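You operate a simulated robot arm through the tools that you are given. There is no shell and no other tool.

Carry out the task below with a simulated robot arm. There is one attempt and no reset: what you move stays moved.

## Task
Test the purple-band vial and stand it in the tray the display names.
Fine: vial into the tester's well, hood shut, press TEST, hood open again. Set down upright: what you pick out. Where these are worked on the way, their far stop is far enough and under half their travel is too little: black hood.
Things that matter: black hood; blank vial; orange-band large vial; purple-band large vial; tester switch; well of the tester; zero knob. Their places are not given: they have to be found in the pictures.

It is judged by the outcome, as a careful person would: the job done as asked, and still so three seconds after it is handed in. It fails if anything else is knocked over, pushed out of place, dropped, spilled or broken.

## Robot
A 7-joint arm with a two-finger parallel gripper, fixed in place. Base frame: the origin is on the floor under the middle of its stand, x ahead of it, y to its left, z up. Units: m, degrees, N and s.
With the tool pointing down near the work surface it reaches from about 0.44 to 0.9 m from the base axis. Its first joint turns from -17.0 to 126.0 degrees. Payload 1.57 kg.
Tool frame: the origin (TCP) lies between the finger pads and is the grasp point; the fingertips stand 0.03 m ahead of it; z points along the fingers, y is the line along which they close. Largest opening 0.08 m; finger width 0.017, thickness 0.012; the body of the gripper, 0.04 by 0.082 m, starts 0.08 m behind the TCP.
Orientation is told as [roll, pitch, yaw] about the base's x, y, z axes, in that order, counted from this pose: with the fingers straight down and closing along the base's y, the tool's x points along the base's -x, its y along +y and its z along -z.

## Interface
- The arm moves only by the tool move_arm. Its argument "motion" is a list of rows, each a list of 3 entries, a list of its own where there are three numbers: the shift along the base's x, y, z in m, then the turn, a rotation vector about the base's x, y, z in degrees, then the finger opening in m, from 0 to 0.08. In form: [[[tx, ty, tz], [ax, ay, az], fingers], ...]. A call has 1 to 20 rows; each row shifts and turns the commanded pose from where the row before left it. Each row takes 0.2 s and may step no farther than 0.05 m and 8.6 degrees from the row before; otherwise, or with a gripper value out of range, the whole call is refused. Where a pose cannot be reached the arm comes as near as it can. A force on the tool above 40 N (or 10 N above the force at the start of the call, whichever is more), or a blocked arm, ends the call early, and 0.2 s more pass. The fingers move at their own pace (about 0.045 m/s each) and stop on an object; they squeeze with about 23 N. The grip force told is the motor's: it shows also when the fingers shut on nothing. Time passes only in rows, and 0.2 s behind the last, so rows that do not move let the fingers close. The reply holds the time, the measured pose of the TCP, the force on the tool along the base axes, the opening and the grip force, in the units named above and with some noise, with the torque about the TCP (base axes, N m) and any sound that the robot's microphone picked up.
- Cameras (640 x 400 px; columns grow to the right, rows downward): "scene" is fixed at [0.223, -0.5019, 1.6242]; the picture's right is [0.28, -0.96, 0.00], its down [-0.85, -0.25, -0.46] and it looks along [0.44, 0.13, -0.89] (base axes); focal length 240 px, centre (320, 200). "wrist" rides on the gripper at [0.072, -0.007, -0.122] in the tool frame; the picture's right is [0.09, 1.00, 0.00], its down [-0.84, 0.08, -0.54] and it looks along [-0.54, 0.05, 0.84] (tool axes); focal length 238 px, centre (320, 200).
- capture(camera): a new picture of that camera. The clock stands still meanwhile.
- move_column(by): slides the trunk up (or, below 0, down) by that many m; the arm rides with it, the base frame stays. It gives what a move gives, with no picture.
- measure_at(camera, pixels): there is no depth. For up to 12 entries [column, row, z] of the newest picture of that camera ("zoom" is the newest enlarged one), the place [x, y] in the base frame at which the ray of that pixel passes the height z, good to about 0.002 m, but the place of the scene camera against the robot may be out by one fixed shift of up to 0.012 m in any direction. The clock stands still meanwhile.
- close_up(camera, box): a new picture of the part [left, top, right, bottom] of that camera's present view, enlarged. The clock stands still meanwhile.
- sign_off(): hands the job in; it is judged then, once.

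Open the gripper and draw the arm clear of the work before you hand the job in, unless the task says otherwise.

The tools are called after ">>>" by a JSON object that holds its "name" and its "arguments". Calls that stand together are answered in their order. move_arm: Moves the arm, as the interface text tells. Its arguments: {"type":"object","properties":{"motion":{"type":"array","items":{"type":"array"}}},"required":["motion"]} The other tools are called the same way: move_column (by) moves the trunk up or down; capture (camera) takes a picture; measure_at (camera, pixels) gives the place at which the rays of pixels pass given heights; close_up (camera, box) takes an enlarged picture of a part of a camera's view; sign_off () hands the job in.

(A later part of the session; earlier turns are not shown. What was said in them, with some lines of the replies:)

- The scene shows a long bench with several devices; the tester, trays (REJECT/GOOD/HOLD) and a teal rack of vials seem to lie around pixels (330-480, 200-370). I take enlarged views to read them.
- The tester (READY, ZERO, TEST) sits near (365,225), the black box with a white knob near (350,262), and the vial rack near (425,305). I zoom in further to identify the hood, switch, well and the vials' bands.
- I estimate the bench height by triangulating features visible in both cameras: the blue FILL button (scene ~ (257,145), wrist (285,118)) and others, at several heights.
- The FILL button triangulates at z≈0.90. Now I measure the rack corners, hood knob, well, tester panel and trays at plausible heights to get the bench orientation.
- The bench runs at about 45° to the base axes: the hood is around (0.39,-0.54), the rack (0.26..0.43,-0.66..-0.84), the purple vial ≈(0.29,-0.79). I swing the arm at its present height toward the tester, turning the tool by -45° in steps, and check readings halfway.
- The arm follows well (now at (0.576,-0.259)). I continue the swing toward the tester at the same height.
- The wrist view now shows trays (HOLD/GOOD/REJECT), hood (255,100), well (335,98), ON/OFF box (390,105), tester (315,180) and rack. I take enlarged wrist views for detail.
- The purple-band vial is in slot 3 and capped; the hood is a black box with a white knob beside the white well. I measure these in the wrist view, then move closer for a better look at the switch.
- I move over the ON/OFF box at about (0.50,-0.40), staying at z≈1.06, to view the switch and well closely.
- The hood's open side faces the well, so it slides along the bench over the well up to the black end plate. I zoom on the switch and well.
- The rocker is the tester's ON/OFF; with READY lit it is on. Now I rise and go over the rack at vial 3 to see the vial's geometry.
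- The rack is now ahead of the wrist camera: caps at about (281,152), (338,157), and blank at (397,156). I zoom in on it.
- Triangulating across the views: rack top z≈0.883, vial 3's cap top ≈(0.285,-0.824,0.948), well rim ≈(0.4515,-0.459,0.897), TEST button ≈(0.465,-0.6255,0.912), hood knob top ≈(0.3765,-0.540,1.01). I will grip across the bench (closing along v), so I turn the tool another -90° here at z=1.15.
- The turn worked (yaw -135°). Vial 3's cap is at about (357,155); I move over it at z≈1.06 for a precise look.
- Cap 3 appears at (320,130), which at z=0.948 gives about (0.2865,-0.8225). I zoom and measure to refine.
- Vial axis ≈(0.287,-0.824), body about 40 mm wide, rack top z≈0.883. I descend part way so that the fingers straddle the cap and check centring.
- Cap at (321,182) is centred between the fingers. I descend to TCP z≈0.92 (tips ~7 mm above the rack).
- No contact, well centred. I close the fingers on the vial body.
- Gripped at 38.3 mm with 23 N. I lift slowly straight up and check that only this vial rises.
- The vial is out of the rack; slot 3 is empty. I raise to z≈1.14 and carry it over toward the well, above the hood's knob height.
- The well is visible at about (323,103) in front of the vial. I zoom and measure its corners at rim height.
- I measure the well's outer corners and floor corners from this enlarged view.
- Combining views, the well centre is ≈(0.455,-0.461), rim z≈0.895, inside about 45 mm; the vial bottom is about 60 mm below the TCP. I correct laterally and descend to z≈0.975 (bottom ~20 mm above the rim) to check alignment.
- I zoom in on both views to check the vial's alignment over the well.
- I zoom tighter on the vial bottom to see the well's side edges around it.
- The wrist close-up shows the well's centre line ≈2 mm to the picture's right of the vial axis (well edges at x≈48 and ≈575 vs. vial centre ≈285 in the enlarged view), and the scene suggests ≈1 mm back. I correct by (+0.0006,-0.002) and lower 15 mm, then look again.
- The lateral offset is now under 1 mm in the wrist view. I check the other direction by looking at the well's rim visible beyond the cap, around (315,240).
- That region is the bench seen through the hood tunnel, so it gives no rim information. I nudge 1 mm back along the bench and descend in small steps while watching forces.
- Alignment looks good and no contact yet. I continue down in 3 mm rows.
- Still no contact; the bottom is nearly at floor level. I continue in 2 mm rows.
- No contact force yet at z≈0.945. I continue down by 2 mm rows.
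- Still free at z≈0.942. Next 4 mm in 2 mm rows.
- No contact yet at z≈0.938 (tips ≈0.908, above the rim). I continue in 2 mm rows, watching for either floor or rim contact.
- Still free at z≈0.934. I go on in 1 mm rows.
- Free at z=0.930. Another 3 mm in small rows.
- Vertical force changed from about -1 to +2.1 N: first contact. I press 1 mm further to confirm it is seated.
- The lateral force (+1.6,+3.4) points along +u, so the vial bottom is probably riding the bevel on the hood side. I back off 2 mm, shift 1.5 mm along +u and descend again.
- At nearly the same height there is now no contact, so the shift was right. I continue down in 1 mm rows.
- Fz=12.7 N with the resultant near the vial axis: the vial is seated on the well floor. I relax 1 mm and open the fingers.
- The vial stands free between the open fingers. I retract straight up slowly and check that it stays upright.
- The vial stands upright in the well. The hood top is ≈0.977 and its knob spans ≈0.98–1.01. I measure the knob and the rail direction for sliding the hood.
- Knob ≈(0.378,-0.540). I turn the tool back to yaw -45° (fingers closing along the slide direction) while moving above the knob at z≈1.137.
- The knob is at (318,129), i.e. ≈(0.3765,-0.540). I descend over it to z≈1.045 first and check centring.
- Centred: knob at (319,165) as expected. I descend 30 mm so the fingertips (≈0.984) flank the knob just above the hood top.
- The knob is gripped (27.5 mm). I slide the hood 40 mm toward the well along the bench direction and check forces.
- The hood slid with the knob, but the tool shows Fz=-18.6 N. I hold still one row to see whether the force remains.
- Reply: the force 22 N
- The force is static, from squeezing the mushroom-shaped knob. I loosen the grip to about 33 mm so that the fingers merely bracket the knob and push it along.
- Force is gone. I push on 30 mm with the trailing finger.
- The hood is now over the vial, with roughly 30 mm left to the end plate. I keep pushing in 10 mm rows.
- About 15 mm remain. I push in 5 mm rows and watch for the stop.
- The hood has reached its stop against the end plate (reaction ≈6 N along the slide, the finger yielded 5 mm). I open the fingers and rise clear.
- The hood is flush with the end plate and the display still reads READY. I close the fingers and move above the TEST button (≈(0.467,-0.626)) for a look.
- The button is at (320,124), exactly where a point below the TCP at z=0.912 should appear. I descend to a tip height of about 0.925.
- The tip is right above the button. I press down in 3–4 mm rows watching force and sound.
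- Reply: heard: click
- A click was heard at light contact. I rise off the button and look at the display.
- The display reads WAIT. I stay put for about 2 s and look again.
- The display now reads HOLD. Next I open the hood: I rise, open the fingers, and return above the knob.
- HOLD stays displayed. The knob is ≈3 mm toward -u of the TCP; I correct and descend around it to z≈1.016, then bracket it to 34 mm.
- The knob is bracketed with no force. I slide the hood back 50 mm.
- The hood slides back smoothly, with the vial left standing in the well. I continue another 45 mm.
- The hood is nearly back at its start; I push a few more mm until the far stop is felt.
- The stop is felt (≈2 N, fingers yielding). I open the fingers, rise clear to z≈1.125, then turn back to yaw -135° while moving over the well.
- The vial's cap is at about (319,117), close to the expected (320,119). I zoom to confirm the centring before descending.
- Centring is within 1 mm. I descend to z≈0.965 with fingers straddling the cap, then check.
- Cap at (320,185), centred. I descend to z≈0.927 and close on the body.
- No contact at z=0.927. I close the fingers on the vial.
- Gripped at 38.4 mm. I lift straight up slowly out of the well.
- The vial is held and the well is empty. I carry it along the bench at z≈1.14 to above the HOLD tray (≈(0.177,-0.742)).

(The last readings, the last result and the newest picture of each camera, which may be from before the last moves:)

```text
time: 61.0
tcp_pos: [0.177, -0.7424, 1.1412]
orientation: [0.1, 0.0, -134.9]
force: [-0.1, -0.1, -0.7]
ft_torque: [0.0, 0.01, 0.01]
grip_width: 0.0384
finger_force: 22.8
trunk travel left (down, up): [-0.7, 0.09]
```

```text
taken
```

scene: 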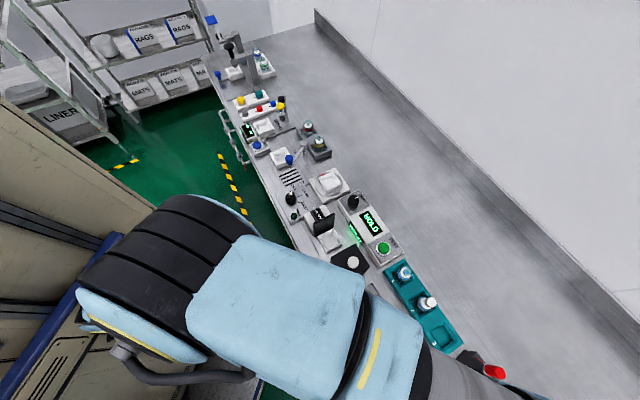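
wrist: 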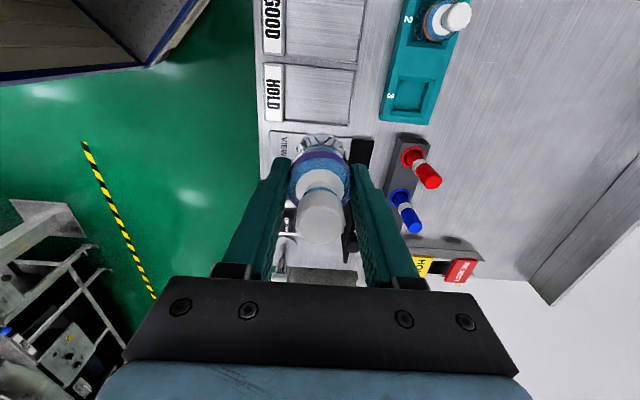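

The HOLD tray is visible: label at (273,93), tray interior roughly (285..352, 68..124). I zoom and measure its corners.

>>> {"name": "close_up", "arguments": {"camera": "wrist", "box": [250, 40, 390, 150]}}

```text
3.64 times, centred on (320, 95) of wrist
```

zoom: 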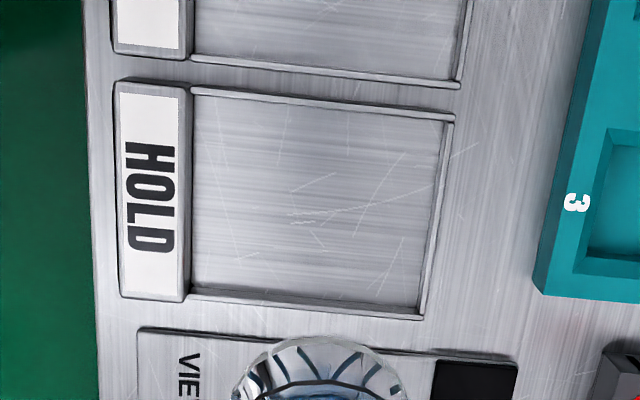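

I measure the tray's interior corners and centre at plausible floor heights.

>>> {"name": "measure_at", "arguments": {"camera": "zoom", "pixels": [[195, 98, 0.868], [440, 122, 0.868], [418, 305, 0.868], [190, 290, 0.868], [313, 207, 0.868], [313, 207, 0.86], [313, 207, 0.876], [545, 290, 0.883]]}}

```text
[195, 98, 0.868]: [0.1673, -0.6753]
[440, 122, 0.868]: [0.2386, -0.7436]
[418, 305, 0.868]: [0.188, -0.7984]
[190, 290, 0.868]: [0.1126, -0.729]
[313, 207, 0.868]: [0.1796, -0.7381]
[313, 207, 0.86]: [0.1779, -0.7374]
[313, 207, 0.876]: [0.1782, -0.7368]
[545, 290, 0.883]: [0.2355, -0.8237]
```

The HOLD tray's centre is ≈(0.178,-0.7375), interior about 99×75 mm. I shift (+0.001,+0.004) and descend to z≈0.955.

>>> {"name": "move_arm", "arguments": {"motion": [[[0.001, 0.004, -0.03], [0, 0, 0], 0.02], [[0, 0, -0.04], [0, 0, 0], 0.02], [[0, 0, -0.04], [0, 0, 0], 0.02], [[0, 0, -0.04], [0, 0, 0], 0.02], [[0, 0, -0.035], [0, 0, 0], 0.02]]}}

>>> {"name": "capture", "arguments": {"camera": "wrist"}}

>>> {"name": "capture", "arguments": {"camera": "scene"}}

```text
time: 62.2
tcp_pos: [0.177, -0.7364, 0.9552]
orientation: [-0.1, 0.0, -135.0]
force: [-0.5, -0.3, -0.8]
ft_torque: [-0.01, -0.05, 0.03]
grip_width: 0.0384
finger_force: 23.4
trunk travel left (down, up): [-0.7, 0.09]
```

```text
taken
```

wrist: 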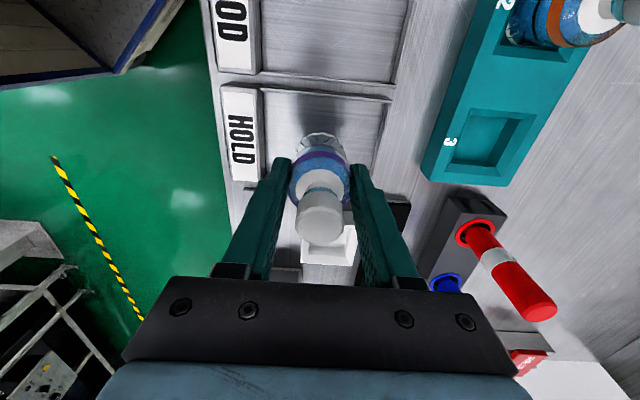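

```text
taken
```

scene: 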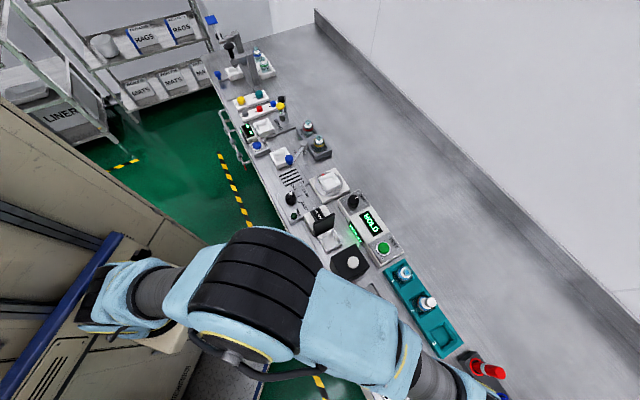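

The vial is over the HOLD tray's middle. I descend in 4 mm rows to z≈0.935, then slower.

>>> {"name": "move_arm", "arguments": {"motion": [[[0, 0, -0.004], [0, 0, 0], 0.02], [[0, 0, -0.004], [0, 0, 0], 0.02], [[0, 0, -0.004], [0, 0, 0], 0.02], [[0, 0, -0.004], [0, 0, 0], 0.02]]}}

>>> {"name": "close_up", "arguments": {"camera": "wrist", "box": [230, 60, 430, 220]}}

```text
time: 63.2
tcp_pos: [0.1767, -0.7371, 0.9405]
orientation: [0.0, 0.0, -135.0]
force: [-0.9, 1.0, -0.3]
ft_torque: [0.02, 0.04, 0.0]
grip_width: 0.0384
finger_force: 23.3
trunk travel left (down, up): [-0.7, 0.09]
```

```text
2.50 times, centred on (330, 140) of wrist
```

zoom: 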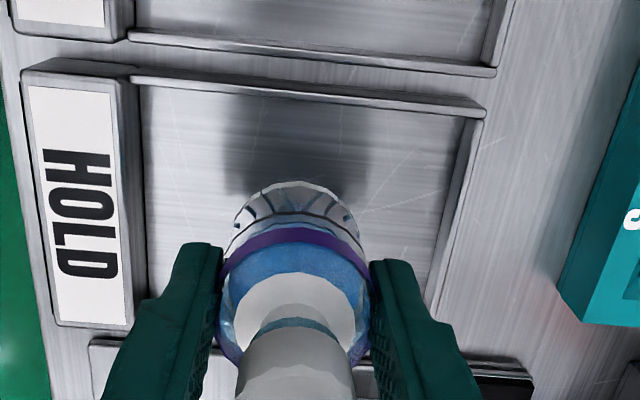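

Still clear of the floor. I continue in 2–3 mm rows.

>>> {"name": "move_arm", "arguments": {"motion": [[[0, 0, -0.003], [0, 0, 0], 0.02], [[0, 0, -0.003], [0, 0, 0], 0.02]]}}

```text
time: 63.8
tcp_pos: [0.1779, -0.7374, 0.9348]
orientation: [0.0, 0.0, -135.0]
force: [1.2, 0.7, -1.4]
ft_torque: [0.03, -0.02, 0.02]
grip_width: 0.0382
finger_force: 22.9
trunk travel left (down, up): [-0.7, 0.09]
```

No contact yet at z≈0.935. Next 4 mm.

>>> {"name": "move_arm", "arguments": {"motion": [[[0, 0, -0.002], [0, 0, 0], 0.02], [[0, 0, -0.002], [0, 0, 0], 0.02]]}}

```text
time: 64.4
tcp_pos: [0.177, -0.7378, 0.9315]
orientation: [0.0, -0.1, -135.0]
force: [-0.7, 1.0, -0.7]
ft_torque: [0.0, -0.05, 0.0]
grip_width: 0.0385
finger_force: 23.0
trunk travel left (down, up): [-0.7, 0.09]
```

Still free at z≈0.931. Next 3 mm.

>>> {"name": "move_arm", "arguments": {"motion": [[[0, 0, -0.0015], [0, 0, 0], 0.02], [[0, 0, -0.0015], [0, 0, 0], 0.02]]}}

```text
time: 65.0
tcp_pos: [0.1776, -0.7372, 0.927]
orientation: [-0.1, 0.1, -135.0]
force: [0.3, 0.1, -1.0]
ft_torque: [0.01, 0.02, -0.01]
grip_width: 0.0384
finger_force: 22.9
trunk travel left (down, up): [-0.7, 0.09]
```

Free at z≈0.927. Next 3 mm.

>>> {"name": "move_arm", "arguments": {"motion": [[[0, 0, -0.0015], [0, 0, 0], 0.02], [[0, 0, -0.0015], [0, 0, 0], 0.02]]}}

>>> {"name": "close_up", "arguments": {"camera": "wrist", "box": [230, 60, 430, 220]}}

```text
time: 65.6
tcp_pos: [0.178, -0.7365, 0.9247]
orientation: [0.0, 0.0, -135.0]
force: [0.5, 0.8, -0.7]
ft_torque: [0.03, -0.01, 0.0]
grip_width: 0.0383
finger_force: 23.5
trunk travel left (down, up): [-0.7, 0.09]
```

```text
2.50 times, centred on (330, 140) of wrist
```

zoom: 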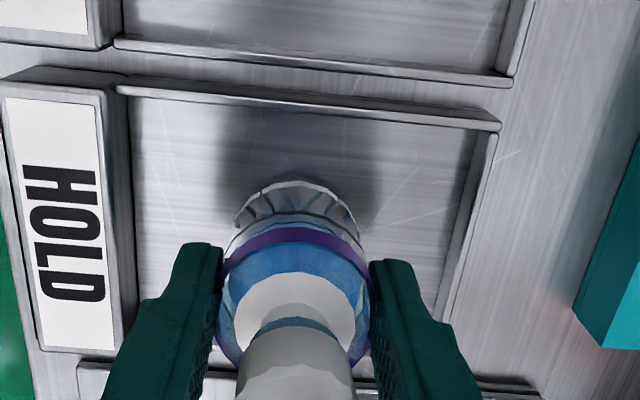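

Still above the floor (shadow gap visible). I continue down in 2 mm rows.

>>> {"name": "move_arm", "arguments": {"motion": [[[0, 0, -0.002], [0, 0, 0], 0.02], [[0, 0, -0.002], [0, 0, 0], 0.02]]}}

```text
time: 66.2
tcp_pos: [0.1773, -0.7368, 0.9211]
orientation: [0.0, 0.0, -134.9]
force: [0.1, 1.7, 3.9]
ft_torque: [0.12, -0.03, -0.01]
grip_width: 0.0384
finger_force: 22.5
trunk travel left (down, up): [-0.7, 0.09]
```

Contact (Fz≈+3.9 N). I press 1 mm more to confirm it sits flat.

>>> {"name": "move_arm", "arguments": {"motion": [[[0, 0, -0.001], [0, 0, 0], 0.02], [[0, 0, 0], [0, 0, 0], 0.02]]}}

>>> {"name": "close_up", "arguments": {"camera": "wrist", "box": [230, 60, 430, 220]}}

```text
time: 66.8
tcp_pos: [0.1776, -0.7374, 0.9205]
orientation: [0.1, 0.0, -135.0]
force: [1.3, 0.0, 8.4]
ft_torque: [0.04, -0.09, 0.02]
grip_width: 0.0384
finger_force: 23.0
trunk travel left (down, up): [-0.7, 0.09]
```

```text
2.50 times, centred on (330, 140) of wrist
```

zoom: 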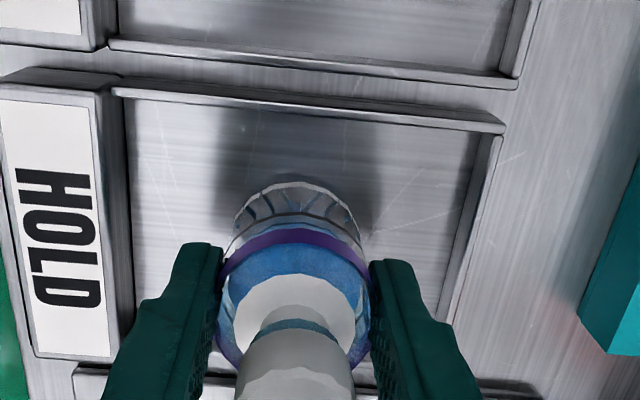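

Firm flat contact (Fz 8.4 N, little torque). I relax about 1 mm and open the fingers gently.

>>> {"name": "move_arm", "arguments": {"motion": [[[0, 0, 0.001], [0, 0, 0], 0.02], [[0, 0, 0], [0, 0, 0], 0.04], [[0, 0, 0], [0, 0, 0], 0.048], [[0, 0, 0], [0, 0, 0], 0.056], [[0, 0, 0], [0, 0, 0], 0.056]]}}

>>> {"name": "capture", "arguments": {"camera": "wrist"}}

```text
time: 68.0
tcp_pos: [0.1769, -0.7373, 0.9213]
orientation: [0.0, 0.0, -135.0]
force: [-0.7, 0.0, 0.3]
ft_torque: [0.01, 0.03, 0.01]
grip_width: 0.0562
finger_force: 0.0
trunk travel left (down, up): [-0.7, 0.09]
```

```text
taken
```

wrist: 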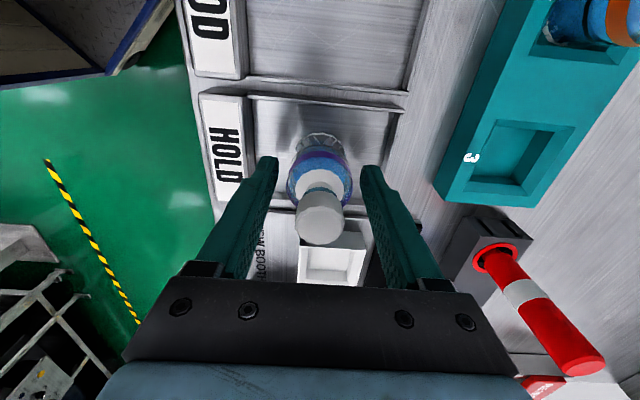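

The vial stands free in the HOLD tray. I rise straight up slowly, well clear of it.

>>> {"name": "move_arm", "arguments": {"motion": [[[0, 0, 0.01], [0, 0, 0], 0.056], [[0, 0, 0.02], [0, 0, 0], 0.056], [[0, 0, 0.03], [0, 0, 0], 0.056], [[0, 0, 0.04], [0, 0, 0], 0.056], [[0, 0, 0.04], [0, 0, 0], 0.056], [[0, 0, 0.04], [0, 0, 0], 0.06], [[0, 0, 0.04], [0, 0, 0], 0.06]]}}

>>> {"name": "capture", "arguments": {"camera": "wrist"}}

```text
time: 69.6
tcp_pos: [0.1784, -0.7369, 1.1412]
orientation: [0.0, 0.0, -134.9]
force: [0.1, -0.5, 0.4]
ft_torque: [0.0, -0.03, 0.02]
grip_width: 0.0599
finger_force: 0.0
trunk travel left (down, up): [-0.7, 0.09]
```

```text
taken
```

wrist: 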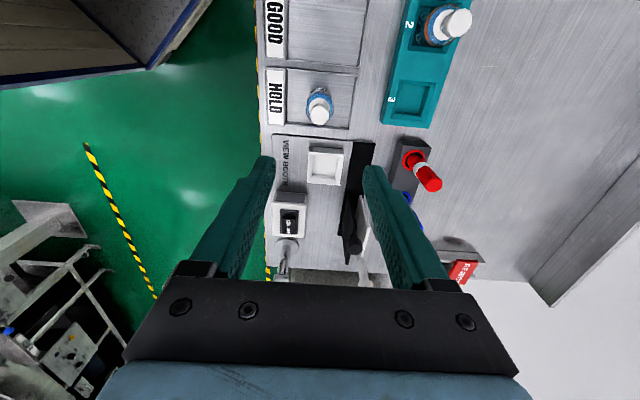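

The purple-band vial stands upright in the HOLD tray. I draw the arm back and up, clear of the work, unwinding the wrist, then inspect everything with the scene camera.

>>> {"name": "move_arm", "arguments": {"motion": [[[0.0182, 0.0282, 0.005], [0, 0, 8.2], 0.06], [[0.0182, 0.0282, 0.005], [0, 0, 8.2], 0.06], [[0.0182, 0.0282, 0.005], [0, 0, 8.2], 0.06], [[0.0182, 0.0282, 0.005], [0, 0, 8.2], 0.06], [[0.0182, 0.0282, 0.005], [0, 0, 8.2], 0.06], [[0.0182, 0.0282, 0.005], [0, 0, 8.2], 0.06], [[0.0182, 0.0282, 0.005], [0, 0, 8.2], 0.06], [[0.0182, 0.0282, 0.005], [0, 0, 8.2], 0.06], [[0.0182, 0.0282, 0.005], [0, 0, 8.2], 0.06], [[0.0182, 0.0282, 0.005], [0, 0, 8.2], 0.06], [[0.0182, 0.0282, 0.005], [0, 0, 8.0], 0.06]]}}

>>> {"name": "capture", "arguments": {"camera": "scene"}}

>>> {"name": "capture", "arguments": {"camera": "wrist"}}

```text
time: 72.0
tcp_pos: [0.3783, -0.4266, 1.194]
orientation: [0.0, 0.0, -44.9]
force: [-0.2, -0.7, 0.1]
ft_torque: [0.0, -0.02, -0.02]
grip_width: 0.0602
finger_force: 0.1
trunk travel left (down, up): [-0.7, 0.09]
```

```text
taken
```

scene: 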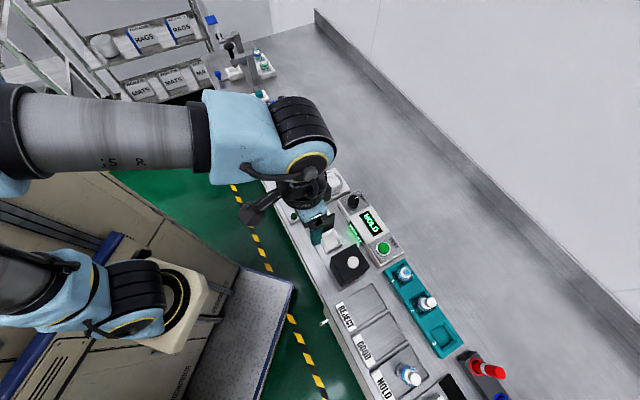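

```text
taken
```

wrist: 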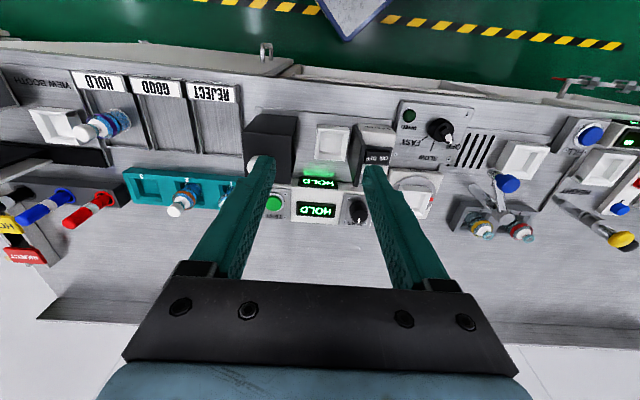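

The scene shows the vial in the HOLD tray at (408,375), the hood back open at (350,263), and the other vials standing. I verify with enlarged views.

>>> {"name": "close_up", "arguments": {"camera": "scene", "box": [330, 280, 490, 400]}}

>>> {"name": "close_up", "arguments": {"camera": "scene", "box": [300, 190, 440, 310]}}

```text
3.33 times, centred on (410, 340) of scene
```

zoom: 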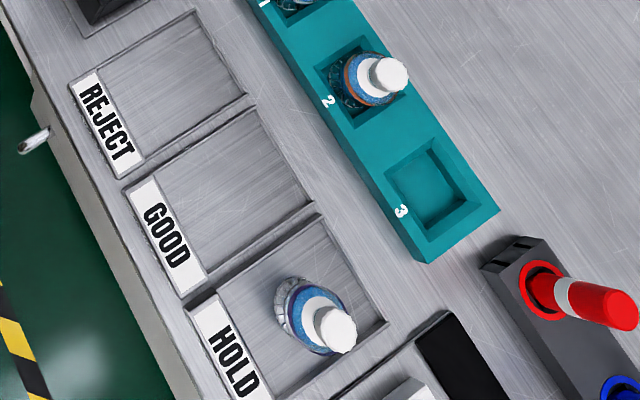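

```text
3.33 times, centred on (370, 250) of scene
```

zoom: 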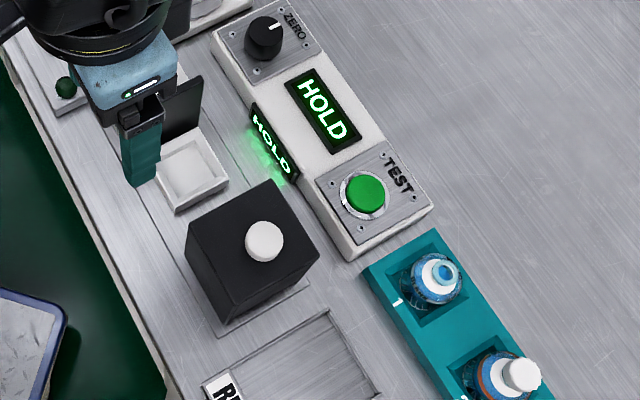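

The display still shows HOLD, the vial stands upright in the HOLD tray, the hood is open and nothing else moved. I lift the arm a bit farther from the bench before handing in.

>>> {"name": "move_arm", "arguments": {"motion": [[[-0.01, 0.01, 0.03], [0, 0, 0], 0.06], [[-0.01, 0.01, 0.03], [0, 0, 0], 0.06], [[-0.01, 0.01, 0.03], [0, 0, 0], 0.06], [[0, 0, 0], [0, 0, 0], 0.08]]}}

>>> {"name": "capture", "arguments": {"camera": "scene"}}

```text
time: 73.0
tcp_pos: [0.3463, -0.3967, 1.2845]
orientation: [0.0, 0.0, -45.0]
force: [-0.1, 0.7, 0.3]
ft_torque: [-0.01, 0.0, 0.02]
grip_width: 0.0799
finger_force: 0.0
trunk travel left (down, up): [-0.7, 0.09]
```

```text
taken
```

scene: 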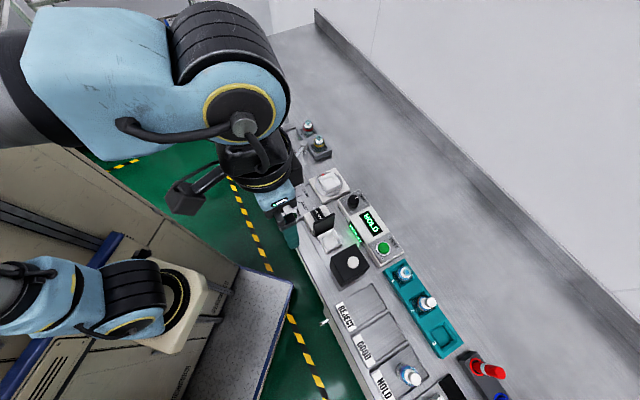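

The arm is clear, the gripper open, the hood open, and the purple-band vial upright in the HOLD tray at (408,375). I hand the job in.

>>> {"name": "sign_off", "arguments": {}}

```text
The job is handed in.
```

I tested the purple-band vial. The display read **HOLD**, so I stood it upright in the HOLD tray.

- **Test:** The vial sat on the floor of the well and the hood was slid shut against the end plate. I pressed TEST and heard a click. The display went from READY to WAIT to HOLD, and still read HOLD in the last close-up before hand-in.
- **Hood:** It is open again, pushed back to its far stop.
- **Zeroing:** I did not zero the tester with the blank vial. It was on and showed READY from the start.
- **Everything else:** The blank and orange-band vials are standing in the rack. I did not touch the zero knob or the ON/OFF switch. In the final pictures nothing looked knocked over or out of place.

The arm is clear of the bench with the gripper open, and the job is handed in.
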